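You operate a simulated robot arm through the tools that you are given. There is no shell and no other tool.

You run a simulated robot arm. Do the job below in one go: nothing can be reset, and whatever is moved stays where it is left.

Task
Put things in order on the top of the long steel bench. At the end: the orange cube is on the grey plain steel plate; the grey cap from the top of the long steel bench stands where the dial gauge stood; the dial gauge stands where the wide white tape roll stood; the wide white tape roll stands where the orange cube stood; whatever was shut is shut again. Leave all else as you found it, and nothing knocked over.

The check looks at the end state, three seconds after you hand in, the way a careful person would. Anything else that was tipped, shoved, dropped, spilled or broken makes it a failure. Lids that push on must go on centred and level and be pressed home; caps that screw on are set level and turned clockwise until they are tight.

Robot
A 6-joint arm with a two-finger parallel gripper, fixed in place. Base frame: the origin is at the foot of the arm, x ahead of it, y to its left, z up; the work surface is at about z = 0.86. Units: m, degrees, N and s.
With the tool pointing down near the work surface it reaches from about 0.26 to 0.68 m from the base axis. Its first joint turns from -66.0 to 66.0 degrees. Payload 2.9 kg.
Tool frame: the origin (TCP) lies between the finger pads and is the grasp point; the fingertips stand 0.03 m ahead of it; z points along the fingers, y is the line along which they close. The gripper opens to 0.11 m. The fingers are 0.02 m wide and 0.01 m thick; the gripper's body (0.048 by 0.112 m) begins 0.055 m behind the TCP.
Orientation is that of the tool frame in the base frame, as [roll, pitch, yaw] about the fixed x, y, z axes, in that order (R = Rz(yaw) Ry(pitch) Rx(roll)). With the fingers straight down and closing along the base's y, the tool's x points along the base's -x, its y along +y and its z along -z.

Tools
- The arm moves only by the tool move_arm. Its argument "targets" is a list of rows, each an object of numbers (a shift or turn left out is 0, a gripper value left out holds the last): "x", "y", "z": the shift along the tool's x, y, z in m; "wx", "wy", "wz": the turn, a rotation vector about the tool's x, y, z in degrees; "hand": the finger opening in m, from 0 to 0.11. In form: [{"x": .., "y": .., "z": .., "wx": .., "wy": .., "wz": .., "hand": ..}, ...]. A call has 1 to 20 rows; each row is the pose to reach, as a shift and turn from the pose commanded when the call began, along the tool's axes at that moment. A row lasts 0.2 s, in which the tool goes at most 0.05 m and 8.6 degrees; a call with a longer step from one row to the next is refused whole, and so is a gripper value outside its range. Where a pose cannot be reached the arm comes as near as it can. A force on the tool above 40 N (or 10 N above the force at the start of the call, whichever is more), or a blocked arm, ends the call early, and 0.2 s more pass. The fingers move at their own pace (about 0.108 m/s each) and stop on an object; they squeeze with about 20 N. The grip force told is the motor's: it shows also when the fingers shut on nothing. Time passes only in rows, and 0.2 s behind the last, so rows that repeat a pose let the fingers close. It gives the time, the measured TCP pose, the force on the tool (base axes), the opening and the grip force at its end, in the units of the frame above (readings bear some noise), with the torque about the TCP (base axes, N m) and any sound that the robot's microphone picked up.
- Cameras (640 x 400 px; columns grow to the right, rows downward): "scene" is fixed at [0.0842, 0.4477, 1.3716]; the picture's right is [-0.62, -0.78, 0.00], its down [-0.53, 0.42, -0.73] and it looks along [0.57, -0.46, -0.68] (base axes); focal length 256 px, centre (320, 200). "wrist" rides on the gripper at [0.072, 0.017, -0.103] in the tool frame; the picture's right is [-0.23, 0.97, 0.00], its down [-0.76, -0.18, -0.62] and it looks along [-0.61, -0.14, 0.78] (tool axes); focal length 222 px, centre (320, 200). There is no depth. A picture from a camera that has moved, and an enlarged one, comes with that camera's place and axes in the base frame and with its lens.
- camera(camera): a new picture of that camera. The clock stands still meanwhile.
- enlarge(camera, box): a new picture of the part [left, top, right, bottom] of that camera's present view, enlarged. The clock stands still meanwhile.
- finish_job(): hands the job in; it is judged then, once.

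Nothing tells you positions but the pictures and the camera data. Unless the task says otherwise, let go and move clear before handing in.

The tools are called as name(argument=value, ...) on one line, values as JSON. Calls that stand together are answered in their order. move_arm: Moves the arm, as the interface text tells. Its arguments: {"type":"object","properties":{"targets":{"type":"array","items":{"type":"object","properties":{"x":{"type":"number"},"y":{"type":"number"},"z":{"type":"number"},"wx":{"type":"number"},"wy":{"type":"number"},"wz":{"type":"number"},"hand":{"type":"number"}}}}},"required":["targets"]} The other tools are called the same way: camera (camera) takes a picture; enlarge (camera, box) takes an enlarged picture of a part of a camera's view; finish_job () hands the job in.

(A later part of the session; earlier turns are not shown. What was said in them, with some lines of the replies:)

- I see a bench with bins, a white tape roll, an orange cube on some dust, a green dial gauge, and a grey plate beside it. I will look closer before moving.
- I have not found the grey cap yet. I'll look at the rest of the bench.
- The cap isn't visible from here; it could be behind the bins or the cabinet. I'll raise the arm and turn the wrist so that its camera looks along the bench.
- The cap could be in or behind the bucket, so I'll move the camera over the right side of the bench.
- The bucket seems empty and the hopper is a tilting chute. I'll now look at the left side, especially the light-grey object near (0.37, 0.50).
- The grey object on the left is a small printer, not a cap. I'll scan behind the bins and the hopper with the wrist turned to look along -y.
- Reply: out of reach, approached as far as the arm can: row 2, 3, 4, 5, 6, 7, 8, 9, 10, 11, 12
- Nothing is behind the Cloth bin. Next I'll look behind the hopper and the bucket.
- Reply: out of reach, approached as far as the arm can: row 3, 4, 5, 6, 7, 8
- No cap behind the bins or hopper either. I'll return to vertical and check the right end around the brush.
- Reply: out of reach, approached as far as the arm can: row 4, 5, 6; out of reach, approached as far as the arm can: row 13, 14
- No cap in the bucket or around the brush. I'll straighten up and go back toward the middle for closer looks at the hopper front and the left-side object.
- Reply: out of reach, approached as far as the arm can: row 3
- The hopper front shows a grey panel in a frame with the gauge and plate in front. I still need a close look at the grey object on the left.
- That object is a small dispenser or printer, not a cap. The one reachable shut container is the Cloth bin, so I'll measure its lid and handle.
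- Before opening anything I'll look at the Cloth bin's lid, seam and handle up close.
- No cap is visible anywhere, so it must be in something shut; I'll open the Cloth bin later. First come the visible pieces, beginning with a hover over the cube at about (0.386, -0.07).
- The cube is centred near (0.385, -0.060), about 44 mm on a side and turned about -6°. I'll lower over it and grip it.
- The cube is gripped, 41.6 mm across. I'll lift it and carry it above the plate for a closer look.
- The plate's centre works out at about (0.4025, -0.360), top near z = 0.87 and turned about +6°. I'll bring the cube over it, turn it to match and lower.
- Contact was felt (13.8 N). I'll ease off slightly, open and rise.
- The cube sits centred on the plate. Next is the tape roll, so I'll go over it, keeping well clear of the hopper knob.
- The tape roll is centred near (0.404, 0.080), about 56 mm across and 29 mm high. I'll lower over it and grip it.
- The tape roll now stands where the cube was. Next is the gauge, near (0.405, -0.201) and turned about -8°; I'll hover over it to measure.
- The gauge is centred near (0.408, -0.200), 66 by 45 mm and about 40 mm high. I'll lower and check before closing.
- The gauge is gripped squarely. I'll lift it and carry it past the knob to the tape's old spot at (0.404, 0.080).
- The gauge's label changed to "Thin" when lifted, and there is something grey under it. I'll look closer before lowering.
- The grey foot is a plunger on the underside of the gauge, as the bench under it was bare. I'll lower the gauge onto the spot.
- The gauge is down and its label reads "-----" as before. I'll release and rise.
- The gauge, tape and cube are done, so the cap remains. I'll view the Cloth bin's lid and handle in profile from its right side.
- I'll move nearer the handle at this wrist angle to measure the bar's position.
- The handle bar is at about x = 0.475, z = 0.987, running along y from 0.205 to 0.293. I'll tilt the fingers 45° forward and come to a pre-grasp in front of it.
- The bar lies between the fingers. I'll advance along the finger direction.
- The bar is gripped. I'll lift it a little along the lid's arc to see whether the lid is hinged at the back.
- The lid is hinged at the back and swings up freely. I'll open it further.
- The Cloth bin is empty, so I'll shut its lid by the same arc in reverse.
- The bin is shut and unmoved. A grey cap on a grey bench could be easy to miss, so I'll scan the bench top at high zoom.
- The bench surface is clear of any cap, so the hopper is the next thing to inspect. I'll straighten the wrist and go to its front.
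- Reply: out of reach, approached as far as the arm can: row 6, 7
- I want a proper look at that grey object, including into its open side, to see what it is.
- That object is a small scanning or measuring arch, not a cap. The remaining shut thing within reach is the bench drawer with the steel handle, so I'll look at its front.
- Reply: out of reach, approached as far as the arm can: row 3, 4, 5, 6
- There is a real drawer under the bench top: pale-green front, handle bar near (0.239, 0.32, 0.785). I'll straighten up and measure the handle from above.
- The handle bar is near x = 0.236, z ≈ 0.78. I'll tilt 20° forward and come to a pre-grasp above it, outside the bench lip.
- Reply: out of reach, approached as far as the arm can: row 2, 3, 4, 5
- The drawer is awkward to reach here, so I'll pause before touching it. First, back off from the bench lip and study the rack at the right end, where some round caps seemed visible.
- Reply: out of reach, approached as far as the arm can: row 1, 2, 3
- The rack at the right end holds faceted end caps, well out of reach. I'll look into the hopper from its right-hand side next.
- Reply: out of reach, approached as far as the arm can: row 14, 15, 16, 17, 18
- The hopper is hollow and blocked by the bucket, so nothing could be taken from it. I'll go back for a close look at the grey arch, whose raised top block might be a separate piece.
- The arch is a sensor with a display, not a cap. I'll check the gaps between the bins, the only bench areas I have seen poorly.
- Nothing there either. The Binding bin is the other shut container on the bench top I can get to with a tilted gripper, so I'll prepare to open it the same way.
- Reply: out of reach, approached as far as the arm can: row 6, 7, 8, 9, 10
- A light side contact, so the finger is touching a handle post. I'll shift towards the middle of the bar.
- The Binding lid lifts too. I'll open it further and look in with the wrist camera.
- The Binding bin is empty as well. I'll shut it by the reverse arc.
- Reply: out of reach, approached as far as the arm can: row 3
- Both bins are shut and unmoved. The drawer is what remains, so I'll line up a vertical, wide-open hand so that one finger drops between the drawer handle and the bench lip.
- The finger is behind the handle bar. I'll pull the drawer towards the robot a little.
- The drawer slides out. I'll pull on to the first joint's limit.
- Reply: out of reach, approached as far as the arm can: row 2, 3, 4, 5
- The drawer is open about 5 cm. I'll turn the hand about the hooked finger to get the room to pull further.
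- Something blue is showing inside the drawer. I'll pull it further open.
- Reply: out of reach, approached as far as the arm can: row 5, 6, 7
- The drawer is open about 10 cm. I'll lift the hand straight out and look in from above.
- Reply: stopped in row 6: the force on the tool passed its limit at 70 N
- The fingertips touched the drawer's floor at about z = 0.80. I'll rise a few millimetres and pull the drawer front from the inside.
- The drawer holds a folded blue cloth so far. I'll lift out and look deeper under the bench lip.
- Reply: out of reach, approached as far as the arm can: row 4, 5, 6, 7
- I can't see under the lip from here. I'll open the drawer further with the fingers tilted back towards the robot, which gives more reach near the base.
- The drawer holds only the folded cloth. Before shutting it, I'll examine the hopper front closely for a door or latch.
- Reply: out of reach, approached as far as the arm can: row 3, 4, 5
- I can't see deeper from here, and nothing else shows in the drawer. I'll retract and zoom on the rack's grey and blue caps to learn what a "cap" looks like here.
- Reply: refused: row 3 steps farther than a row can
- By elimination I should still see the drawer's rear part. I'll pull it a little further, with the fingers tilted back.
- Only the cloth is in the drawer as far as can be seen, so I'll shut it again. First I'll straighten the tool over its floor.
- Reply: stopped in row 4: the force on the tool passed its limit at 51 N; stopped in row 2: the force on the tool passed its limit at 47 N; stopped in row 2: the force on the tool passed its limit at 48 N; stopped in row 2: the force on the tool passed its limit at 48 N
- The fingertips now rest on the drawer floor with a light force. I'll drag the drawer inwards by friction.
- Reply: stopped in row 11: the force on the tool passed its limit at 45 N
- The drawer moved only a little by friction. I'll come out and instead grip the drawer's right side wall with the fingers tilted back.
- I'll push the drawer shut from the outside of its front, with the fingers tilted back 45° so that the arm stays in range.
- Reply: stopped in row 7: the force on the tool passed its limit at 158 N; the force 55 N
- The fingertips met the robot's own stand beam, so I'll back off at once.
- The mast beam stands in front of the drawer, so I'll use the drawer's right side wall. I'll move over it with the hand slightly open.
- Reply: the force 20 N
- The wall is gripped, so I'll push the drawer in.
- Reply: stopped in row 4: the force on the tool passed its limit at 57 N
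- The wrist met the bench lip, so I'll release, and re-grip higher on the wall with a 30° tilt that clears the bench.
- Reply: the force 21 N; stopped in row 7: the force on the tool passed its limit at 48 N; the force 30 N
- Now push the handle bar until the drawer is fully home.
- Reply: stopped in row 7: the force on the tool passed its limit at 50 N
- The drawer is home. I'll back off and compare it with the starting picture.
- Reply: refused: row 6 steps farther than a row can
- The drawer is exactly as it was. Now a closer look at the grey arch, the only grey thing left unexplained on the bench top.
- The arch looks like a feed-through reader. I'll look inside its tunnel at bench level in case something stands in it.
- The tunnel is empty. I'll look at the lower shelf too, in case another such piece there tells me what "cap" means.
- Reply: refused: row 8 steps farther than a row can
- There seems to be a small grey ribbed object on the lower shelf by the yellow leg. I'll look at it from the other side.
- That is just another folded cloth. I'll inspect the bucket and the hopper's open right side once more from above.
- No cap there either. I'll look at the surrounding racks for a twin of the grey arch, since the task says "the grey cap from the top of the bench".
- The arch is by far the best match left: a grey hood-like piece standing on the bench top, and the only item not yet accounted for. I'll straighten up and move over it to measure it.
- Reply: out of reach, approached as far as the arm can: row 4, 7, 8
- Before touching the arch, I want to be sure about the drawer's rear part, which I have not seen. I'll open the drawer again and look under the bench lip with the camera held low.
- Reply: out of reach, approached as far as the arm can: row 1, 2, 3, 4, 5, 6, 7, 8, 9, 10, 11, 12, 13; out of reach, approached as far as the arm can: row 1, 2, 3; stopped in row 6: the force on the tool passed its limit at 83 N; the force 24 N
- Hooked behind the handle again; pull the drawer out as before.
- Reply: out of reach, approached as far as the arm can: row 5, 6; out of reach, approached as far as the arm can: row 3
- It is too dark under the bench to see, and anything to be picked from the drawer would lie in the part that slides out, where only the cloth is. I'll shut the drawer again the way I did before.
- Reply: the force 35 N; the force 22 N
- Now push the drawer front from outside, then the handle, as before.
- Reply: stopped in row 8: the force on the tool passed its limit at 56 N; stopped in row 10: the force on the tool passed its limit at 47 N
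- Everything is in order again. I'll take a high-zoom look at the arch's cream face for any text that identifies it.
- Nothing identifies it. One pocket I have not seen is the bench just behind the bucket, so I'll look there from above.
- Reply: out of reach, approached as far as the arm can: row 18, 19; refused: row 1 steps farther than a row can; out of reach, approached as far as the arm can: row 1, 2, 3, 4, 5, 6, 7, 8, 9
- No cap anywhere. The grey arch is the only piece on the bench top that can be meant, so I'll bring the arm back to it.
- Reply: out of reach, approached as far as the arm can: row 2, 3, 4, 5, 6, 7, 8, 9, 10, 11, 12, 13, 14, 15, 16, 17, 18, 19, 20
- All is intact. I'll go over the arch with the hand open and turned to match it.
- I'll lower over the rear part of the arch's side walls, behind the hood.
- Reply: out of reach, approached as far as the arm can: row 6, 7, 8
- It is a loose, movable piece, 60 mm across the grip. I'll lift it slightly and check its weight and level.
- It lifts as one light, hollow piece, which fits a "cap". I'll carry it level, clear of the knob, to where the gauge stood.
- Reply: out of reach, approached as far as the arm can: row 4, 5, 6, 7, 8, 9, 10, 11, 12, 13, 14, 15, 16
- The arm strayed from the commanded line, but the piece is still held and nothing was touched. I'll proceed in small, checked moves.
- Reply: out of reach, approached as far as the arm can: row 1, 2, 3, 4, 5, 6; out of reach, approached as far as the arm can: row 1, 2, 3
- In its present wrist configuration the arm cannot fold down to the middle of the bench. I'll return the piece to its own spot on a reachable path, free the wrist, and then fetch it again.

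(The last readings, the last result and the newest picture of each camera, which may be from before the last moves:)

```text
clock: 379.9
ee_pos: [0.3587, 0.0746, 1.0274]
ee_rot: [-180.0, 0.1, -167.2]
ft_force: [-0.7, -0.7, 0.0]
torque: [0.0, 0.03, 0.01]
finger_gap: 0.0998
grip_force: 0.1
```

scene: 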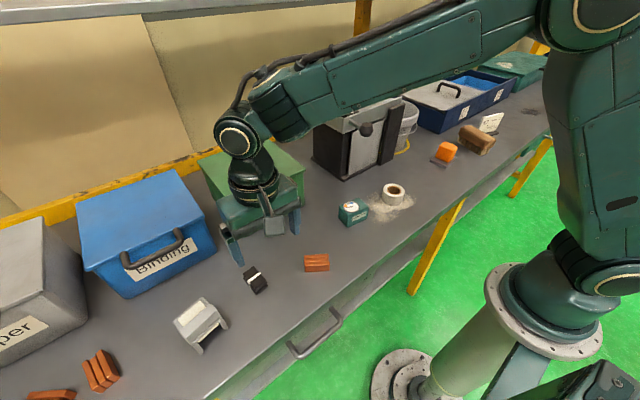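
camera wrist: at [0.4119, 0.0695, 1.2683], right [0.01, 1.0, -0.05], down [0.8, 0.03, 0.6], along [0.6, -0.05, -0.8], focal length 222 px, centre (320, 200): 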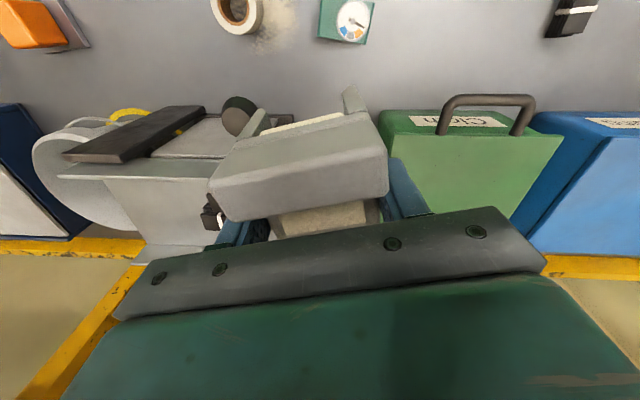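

The arm moves freely again. I'll go back along the same path and pick the piece up again.

move_arm(targets=[{"wz": 6}, {"wz": 13}, {"wz": 13}])

move_arm(targets=[{"y": 0.03}, {"y": 0.07}, {"y": 0.11}, {"y": 0.15}, {"y": 0.19}, {"y": 0.23}, {"y": 0.27}, {"y": 0.27}])

move_arm(targets=[{"y": 0.04, "wz": -4}, {"y": 0.08, "wz": -8}, {"y": 0.12, "wz": -13}, {"y": 0.157, "x": -0.008, "wz": -13}, {"y": 0.157, "x": -0.016, "wz": -13}, {"y": 0.157, "x": -0.016, "wz": -13}])

enlarge(camera="wrist", box=[230, 70, 410, 210])

```text
clock: 380.8
ee_pos: [0.358, 0.0759, 1.0253]
ee_rot: [179.9, 0.0, 179.6]
ft_force: [-0.2, -0.7, 0.3]
torque: [-0.01, 0.02, -0.02]
finger_gap: 0.1
grip_force: 0.1
```

```text
clock: 382.6
ee_pos: [0.3575, 0.3478, 1.026]
ee_rot: [179.9, 0.2, 179.7]
ft_force: [0.0, -0.4, -0.3]
torque: [-0.01, 0.01, 0.0]
finger_gap: 0.0999
grip_force: 0.1
```

```text
clock: 383.9
ee_pos: [0.3745, 0.503, 1.0248]
ee_rot: [-180.0, 0.1, -167.3]
ft_force: [-0.6, -0.6, 0.7]
torque: [-0.01, -0.02, 0.04]
finger_gap: 0.0998
grip_force: 0.0
```

```text
2.86 times, centred on (320, 140) of wrist
camera zoom: at [0.2993, 0.5032, 1.1275], right [0.01, 1.0, 0.0], down [0.78, -0.01, 0.62], along [0.62, -0.01, -0.78], focal length 635 px, centre (320, 371)
```

zoom: 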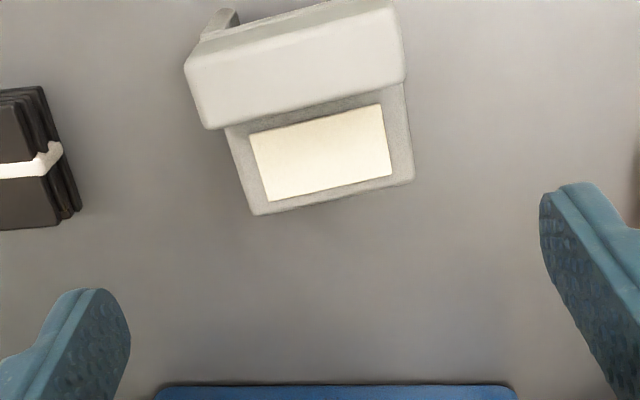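

move_arm(targets=[{"x": -0.0015, "z": 0.04}, {"x": -0.0015, "z": 0.08}, {"x": -0.0015, "z": 0.105}, {"x": -0.0015, "z": 0.12}, {"x": -0.0015, "z": 0.1275}, {"x": -0.0015, "z": 0.1275}, {"x": -0.0015, "z": 0.1275, "hand": 0.08}, {"x": -0.0015, "z": 0.1275, "hand": 0.065}, {"x": -0.0015, "z": 0.1275, "hand": 0.05}, {"x": -0.0015, "z": 0.1275, "hand": 0.04}, {"x": -0.0015, "z": 0.1275, "hand": 0.04}])

move_arm(targets=[{"z": -0.02}, {"z": -0.05}, {"z": -0.09}, {"z": -0.128}, {"z": -0.128}])

move_arm(targets=[{"x": 0.02, "y": -0.03, "wz": 3}, {"x": 0.03, "y": -0.07, "wz": 6}, {"x": 0.04, "y": -0.11, "wz": 9}, {"x": 0.05, "y": -0.15, "wz": 13}, {"x": 0.05, "y": -0.15, "wz": 13}])

camera(camera="wrist")

```text
clock: 386.4
ee_pos: [0.3764, 0.5034, 0.8962]
ee_rot: [179.9, 0.0, -167.3]
ft_force: [-0.6, 0.6, -0.3]
torque: [-0.02, 0.01, 0.02]
finger_gap: 0.0597
grip_force: 19.5
```

```text
clock: 387.6
ee_pos: [0.3773, 0.5031, 1.0248]
ee_rot: [-180.0, 0.1, -167.3]
ft_force: [-0.1, 0.9, -1.3]
torque: [0.01, -0.03, 0.0]
finger_gap: 0.0598
grip_force: 19.9
```

```text
clock: 388.8
ee_pos: [0.3624, 0.345, 1.0253]
ee_rot: [-179.9, 0.1, 179.6]
ft_force: [0.4, 0.0, -1.5]
torque: [-0.01, -0.01, -0.03]
finger_gap: 0.06
grip_force: 19.8
```

```text
taken
camera wrist: at [0.2879, 0.3629, 1.129], right [0.23, 0.97, 0.0], down [0.76, -0.18, 0.62], along [0.61, -0.14, -0.78], focal length 222 px, centre (320, 200)
```

wrist: 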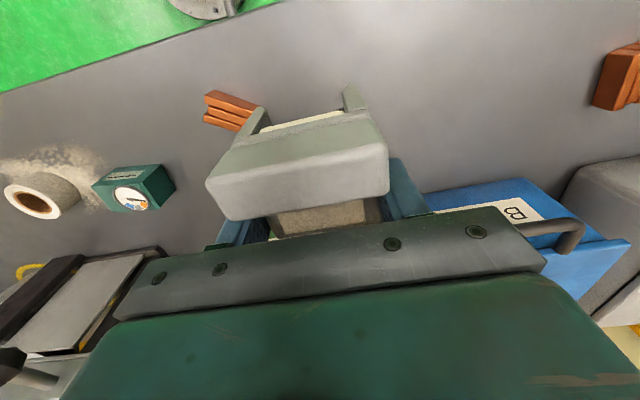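

move_arm(targets=[{"y": -0.03}, {"y": -0.07}, {"y": -0.11}, {"y": -0.15}, {"y": -0.19}, {"y": -0.23}, {"y": -0.27}, {"y": -0.31}, {"y": -0.35}, {"y": -0.39}, {"y": -0.43}, {"y": -0.465}, {"x": -0.02, "y": -0.5}, {"x": -0.04, "y": -0.53}, {"x": -0.0616, "y": -0.545}, {"x": -0.0616, "y": -0.545}])

camera(camera="wrist")

enlarge(camera="scene", box=[320, 110, 480, 230])

```text
clock: 392.1
ee_pos: [0.4203, -0.1999, 1.0284]
ee_rot: [-180.0, 0.2, 179.8]
ft_force: [0.7, 0.3, -1.7]
torque: [0.0, -0.05, -0.02]
finger_gap: 0.06
grip_force: 20.0
```

```text
taken
camera wrist: at [0.3465, -0.183, 1.1319], right [0.23, 0.97, 0.0], down [0.76, -0.18, 0.62], along [0.61, -0.14, -0.78], focal length 222 px, centre (320, 200)
```

wrist: 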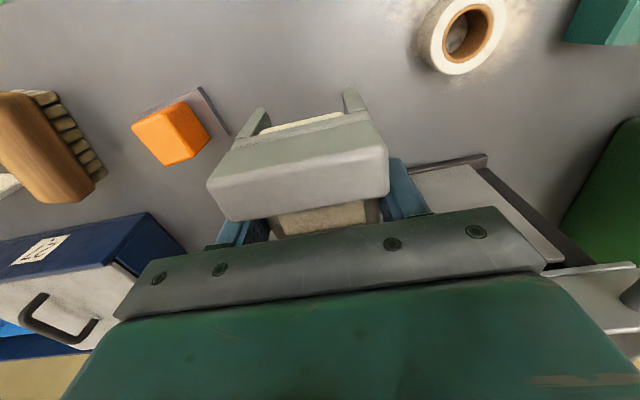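

```text
3.33 times, centred on (400, 170) of scene
camera zoom: at [0.0843, 0.4477, 1.3716], right [-0.62, -0.78, 0.0], down [-0.53, 0.42, -0.73], along [0.57, -0.46, -0.68], focal length 853 px, centre (53, 300)
```

zoom: 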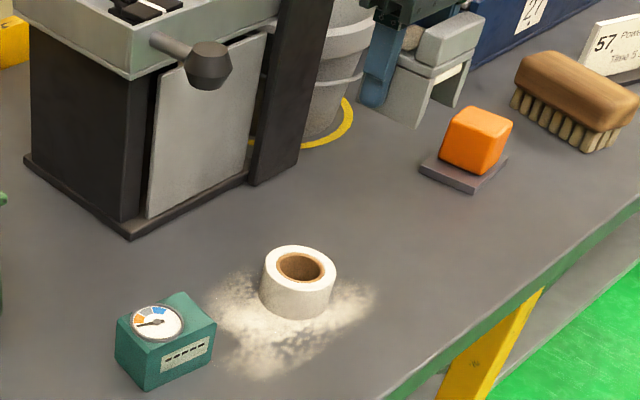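

I'm above the gauge's old spot. Now lower the cap and set it down.

move_arm(targets=[{"x": -0.0025, "z": 0.03}, {"x": -0.0025, "z": 0.07}, {"x": -0.0025, "z": 0.1}, {"x": -0.0025, "z": 0.118}, {"x": -0.0025, "z": 0.126}, {"x": -0.0025, "z": 0.13}, {"x": -0.0025, "z": 0.1315}, {"x": -0.0025, "z": 0.1325}])

enlarge(camera="scene", box=[370, 110, 490, 210])

```text
clock: 393.9
ee_pos: [0.4235, -0.1998, 0.8944]
ee_rot: [-179.9, 0.3, 179.6]
ft_force: [-1.2, 1.3, 14.5]
torque: [0.12, -0.06, -0.02]
finger_gap: 0.06
grip_force: 19.8
```

```text
4.00 times, centred on (430, 160) of scene
camera zoom: at [0.084, 0.4478, 1.3716], right [-0.62, -0.78, 0.0], down [-0.53, 0.42, -0.73], along [0.57, -0.46, -0.68], focal length 1023 px, centre (-120, 360)
```

zoom: 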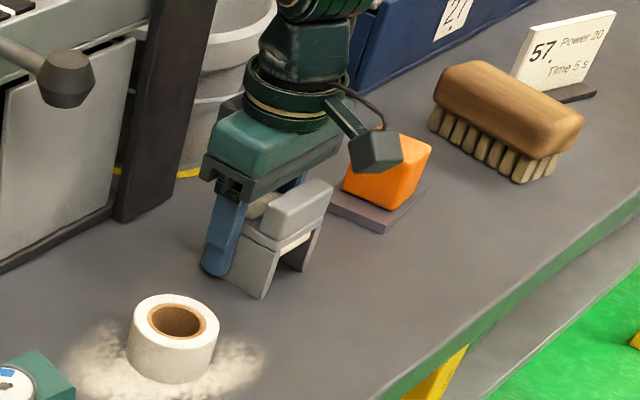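

Contact felt; ease off, release and rise.

move_arm(targets=[{"z": -0.001}, {"z": -0.001, "hand": 0.075}, {"z": -0.001, "hand": 0.09}, {"z": -0.001, "hand": 0.09}])

move_arm(targets=[{"z": -0.02}, {"z": -0.05}, {"z": -0.09}, {"z": -0.13}, {"z": -0.13, "x": 0.02}, {"z": -0.13, "x": 0.04}, {"z": -0.13, "x": 0.04}])

camera(camera="wrist")

enlarge(camera="scene", box=[320, 110, 480, 230])

```text
clock: 394.9
ee_pos: [0.4223, -0.2003, 0.8956]
ee_rot: [-179.9, 0.1, 179.7]
ft_force: [-0.7, 0.2, -0.5]
torque: [0.0, 0.01, -0.01]
finger_gap: 0.0899
grip_force: 0.1
```

```text
clock: 396.6
ee_pos: [0.3818, -0.1999, 1.0247]
ee_rot: [180.0, 0.1, 179.7]
ft_force: [-0.6, -0.4, 0.3]
torque: [0.0, -0.01, -0.03]
finger_gap: 0.0899
grip_force: 0.0
```

```text
taken
camera wrist: at [0.3085, -0.1829, 1.1282], right [0.23, 0.97, 0.0], down [0.76, -0.18, 0.62], along [0.61, -0.14, -0.78], focal length 222 px, centre (320, 200)
```

wrist: 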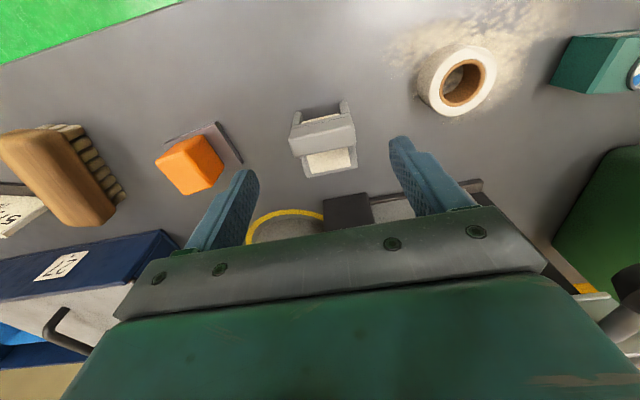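

```text
3.33 times, centred on (400, 170) of scene
camera zoom: at [0.0842, 0.4477, 1.3716], right [-0.62, -0.78, 0.0], down [-0.53, 0.42, -0.73], along [0.57, -0.46, -0.68], focal length 853 px, centre (53, 300)
```

zoom: 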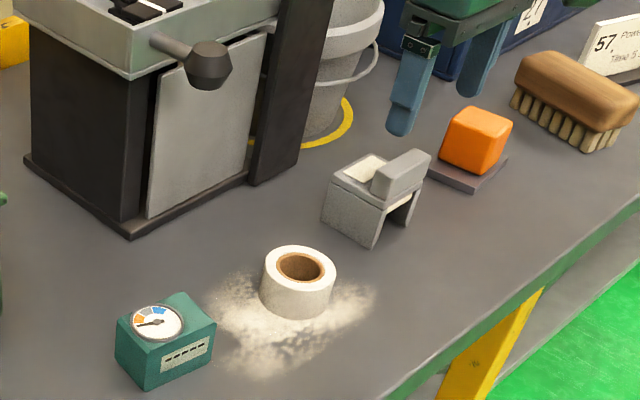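

The cap stands level on the gauge's old spot. I'll move the arm clear and make a last check of the whole bench.

move_arm(targets=[{"z": -0.03, "x": 0.01}, {"z": -0.07, "x": 0.02}, {"z": -0.11, "x": 0.03}, {"z": -0.13, "x": 0.03, "y": 0.04}, {"z": -0.13, "x": 0.03, "y": 0.08}, {"z": -0.13, "x": 0.03, "y": 0.12}, {"z": -0.13, "x": 0.03, "y": 0.16}, {"z": -0.13, "x": 0.03, "y": 0.16}])

camera(camera="scene")

camera(camera="wrist")

enlarge(camera="scene", box=[330, 120, 490, 230])

```text
clock: 398.4
ee_pos: [0.3541, -0.0405, 1.1565]
ee_rot: [-179.9, 0.2, 179.7]
ft_force: [-0.9, 0.7, 0.1]
torque: [0.01, 0.06, -0.02]
finger_gap: 0.09
grip_force: 0.1
```

```text
taken
```

scene: 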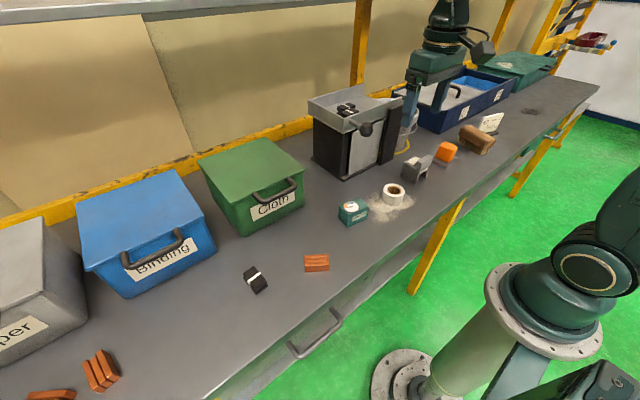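

```text
taken
camera wrist: at [0.2804, -0.0225, 1.2596], right [0.23, 0.97, 0.0], down [0.76, -0.18, 0.62], along [0.61, -0.14, -0.78], focal length 222 px, centre (320, 200)
```

wrist: 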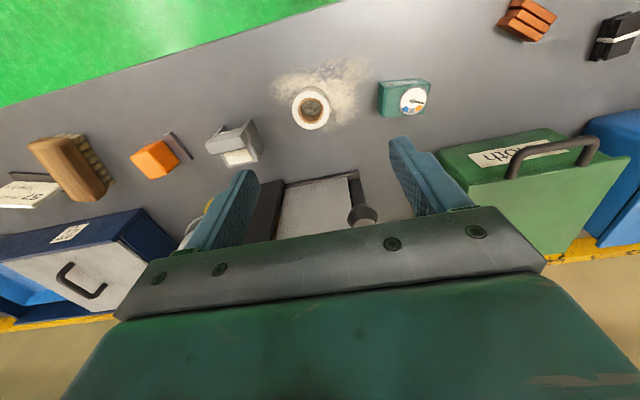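

```text
3.64 times, centred on (410, 175) of scene
camera zoom: at [0.0842, 0.4477, 1.3716], right [-0.62, -0.78, 0.0], down [-0.53, 0.42, -0.73], along [0.57, -0.46, -0.68], focal length 930 px, centre (-7, 291)
```

zoom: 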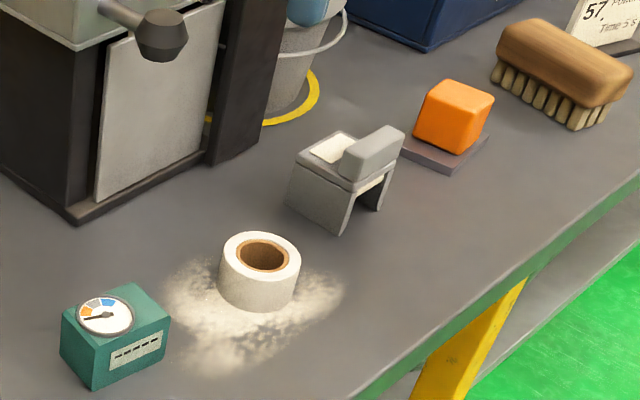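

The cube is on the plate, the tape roll is where the cube stood, the gauge is where the tape stood, and the grey piece is where the gauge stood. The bins and drawer are shut, and the arm is clear. No object plainly shaped like a cap turned up anywhere I could see or reach; I chose the grey hood-like piece by elimination, so that identification is uncertain. I'm handing in now.

finish_job()

```text
The job is handed in.
```

I've handed the job in, but I'm not sure the fourth piece is the right one. I never found anything plainly shaped like a cap.

**What is in place**
- **Orange cube:** it sits centred on the grey plain steel plate.
- **Wide white tape roll:** it stands where the cube stood.
- **Dial gauge:** it stands where the tape roll stood and reads "-----" as it did at the start.
- **Grey piece:** it stands where the gauge stood. It is a light grey arch with a cream panel that stood at the left end of the bench.

**Why I chose that piece:** I went by elimination. I looked over the bench top within reach, and into the bucket and the tipping tray. I also opened the Cloth bin, the Binding bin and the bench drawer. Both bins looked empty, and the part of the drawer I could see held only a folded blue cloth. The arch was the only loose grey item left. It could just as well be some kind of device, in which case it should have stayed where it was.

**What I could not check:**
- The rear of the drawer was too dark to see.
- I did not get a clear view inside the tipping tray's stand.
- The Copper bin, the covered "27" box and the green box are out of reach.

**Rough handling**
- The gripper hit the robot's own stand beam hard (158 N).
- It bumped the bench lip several times, and the drawer wall and floor.
- I saw no damage. The bins and drawer are shut and look as they did at the start.
- The cloth stayed in the drawer, which I slid in and out twice.
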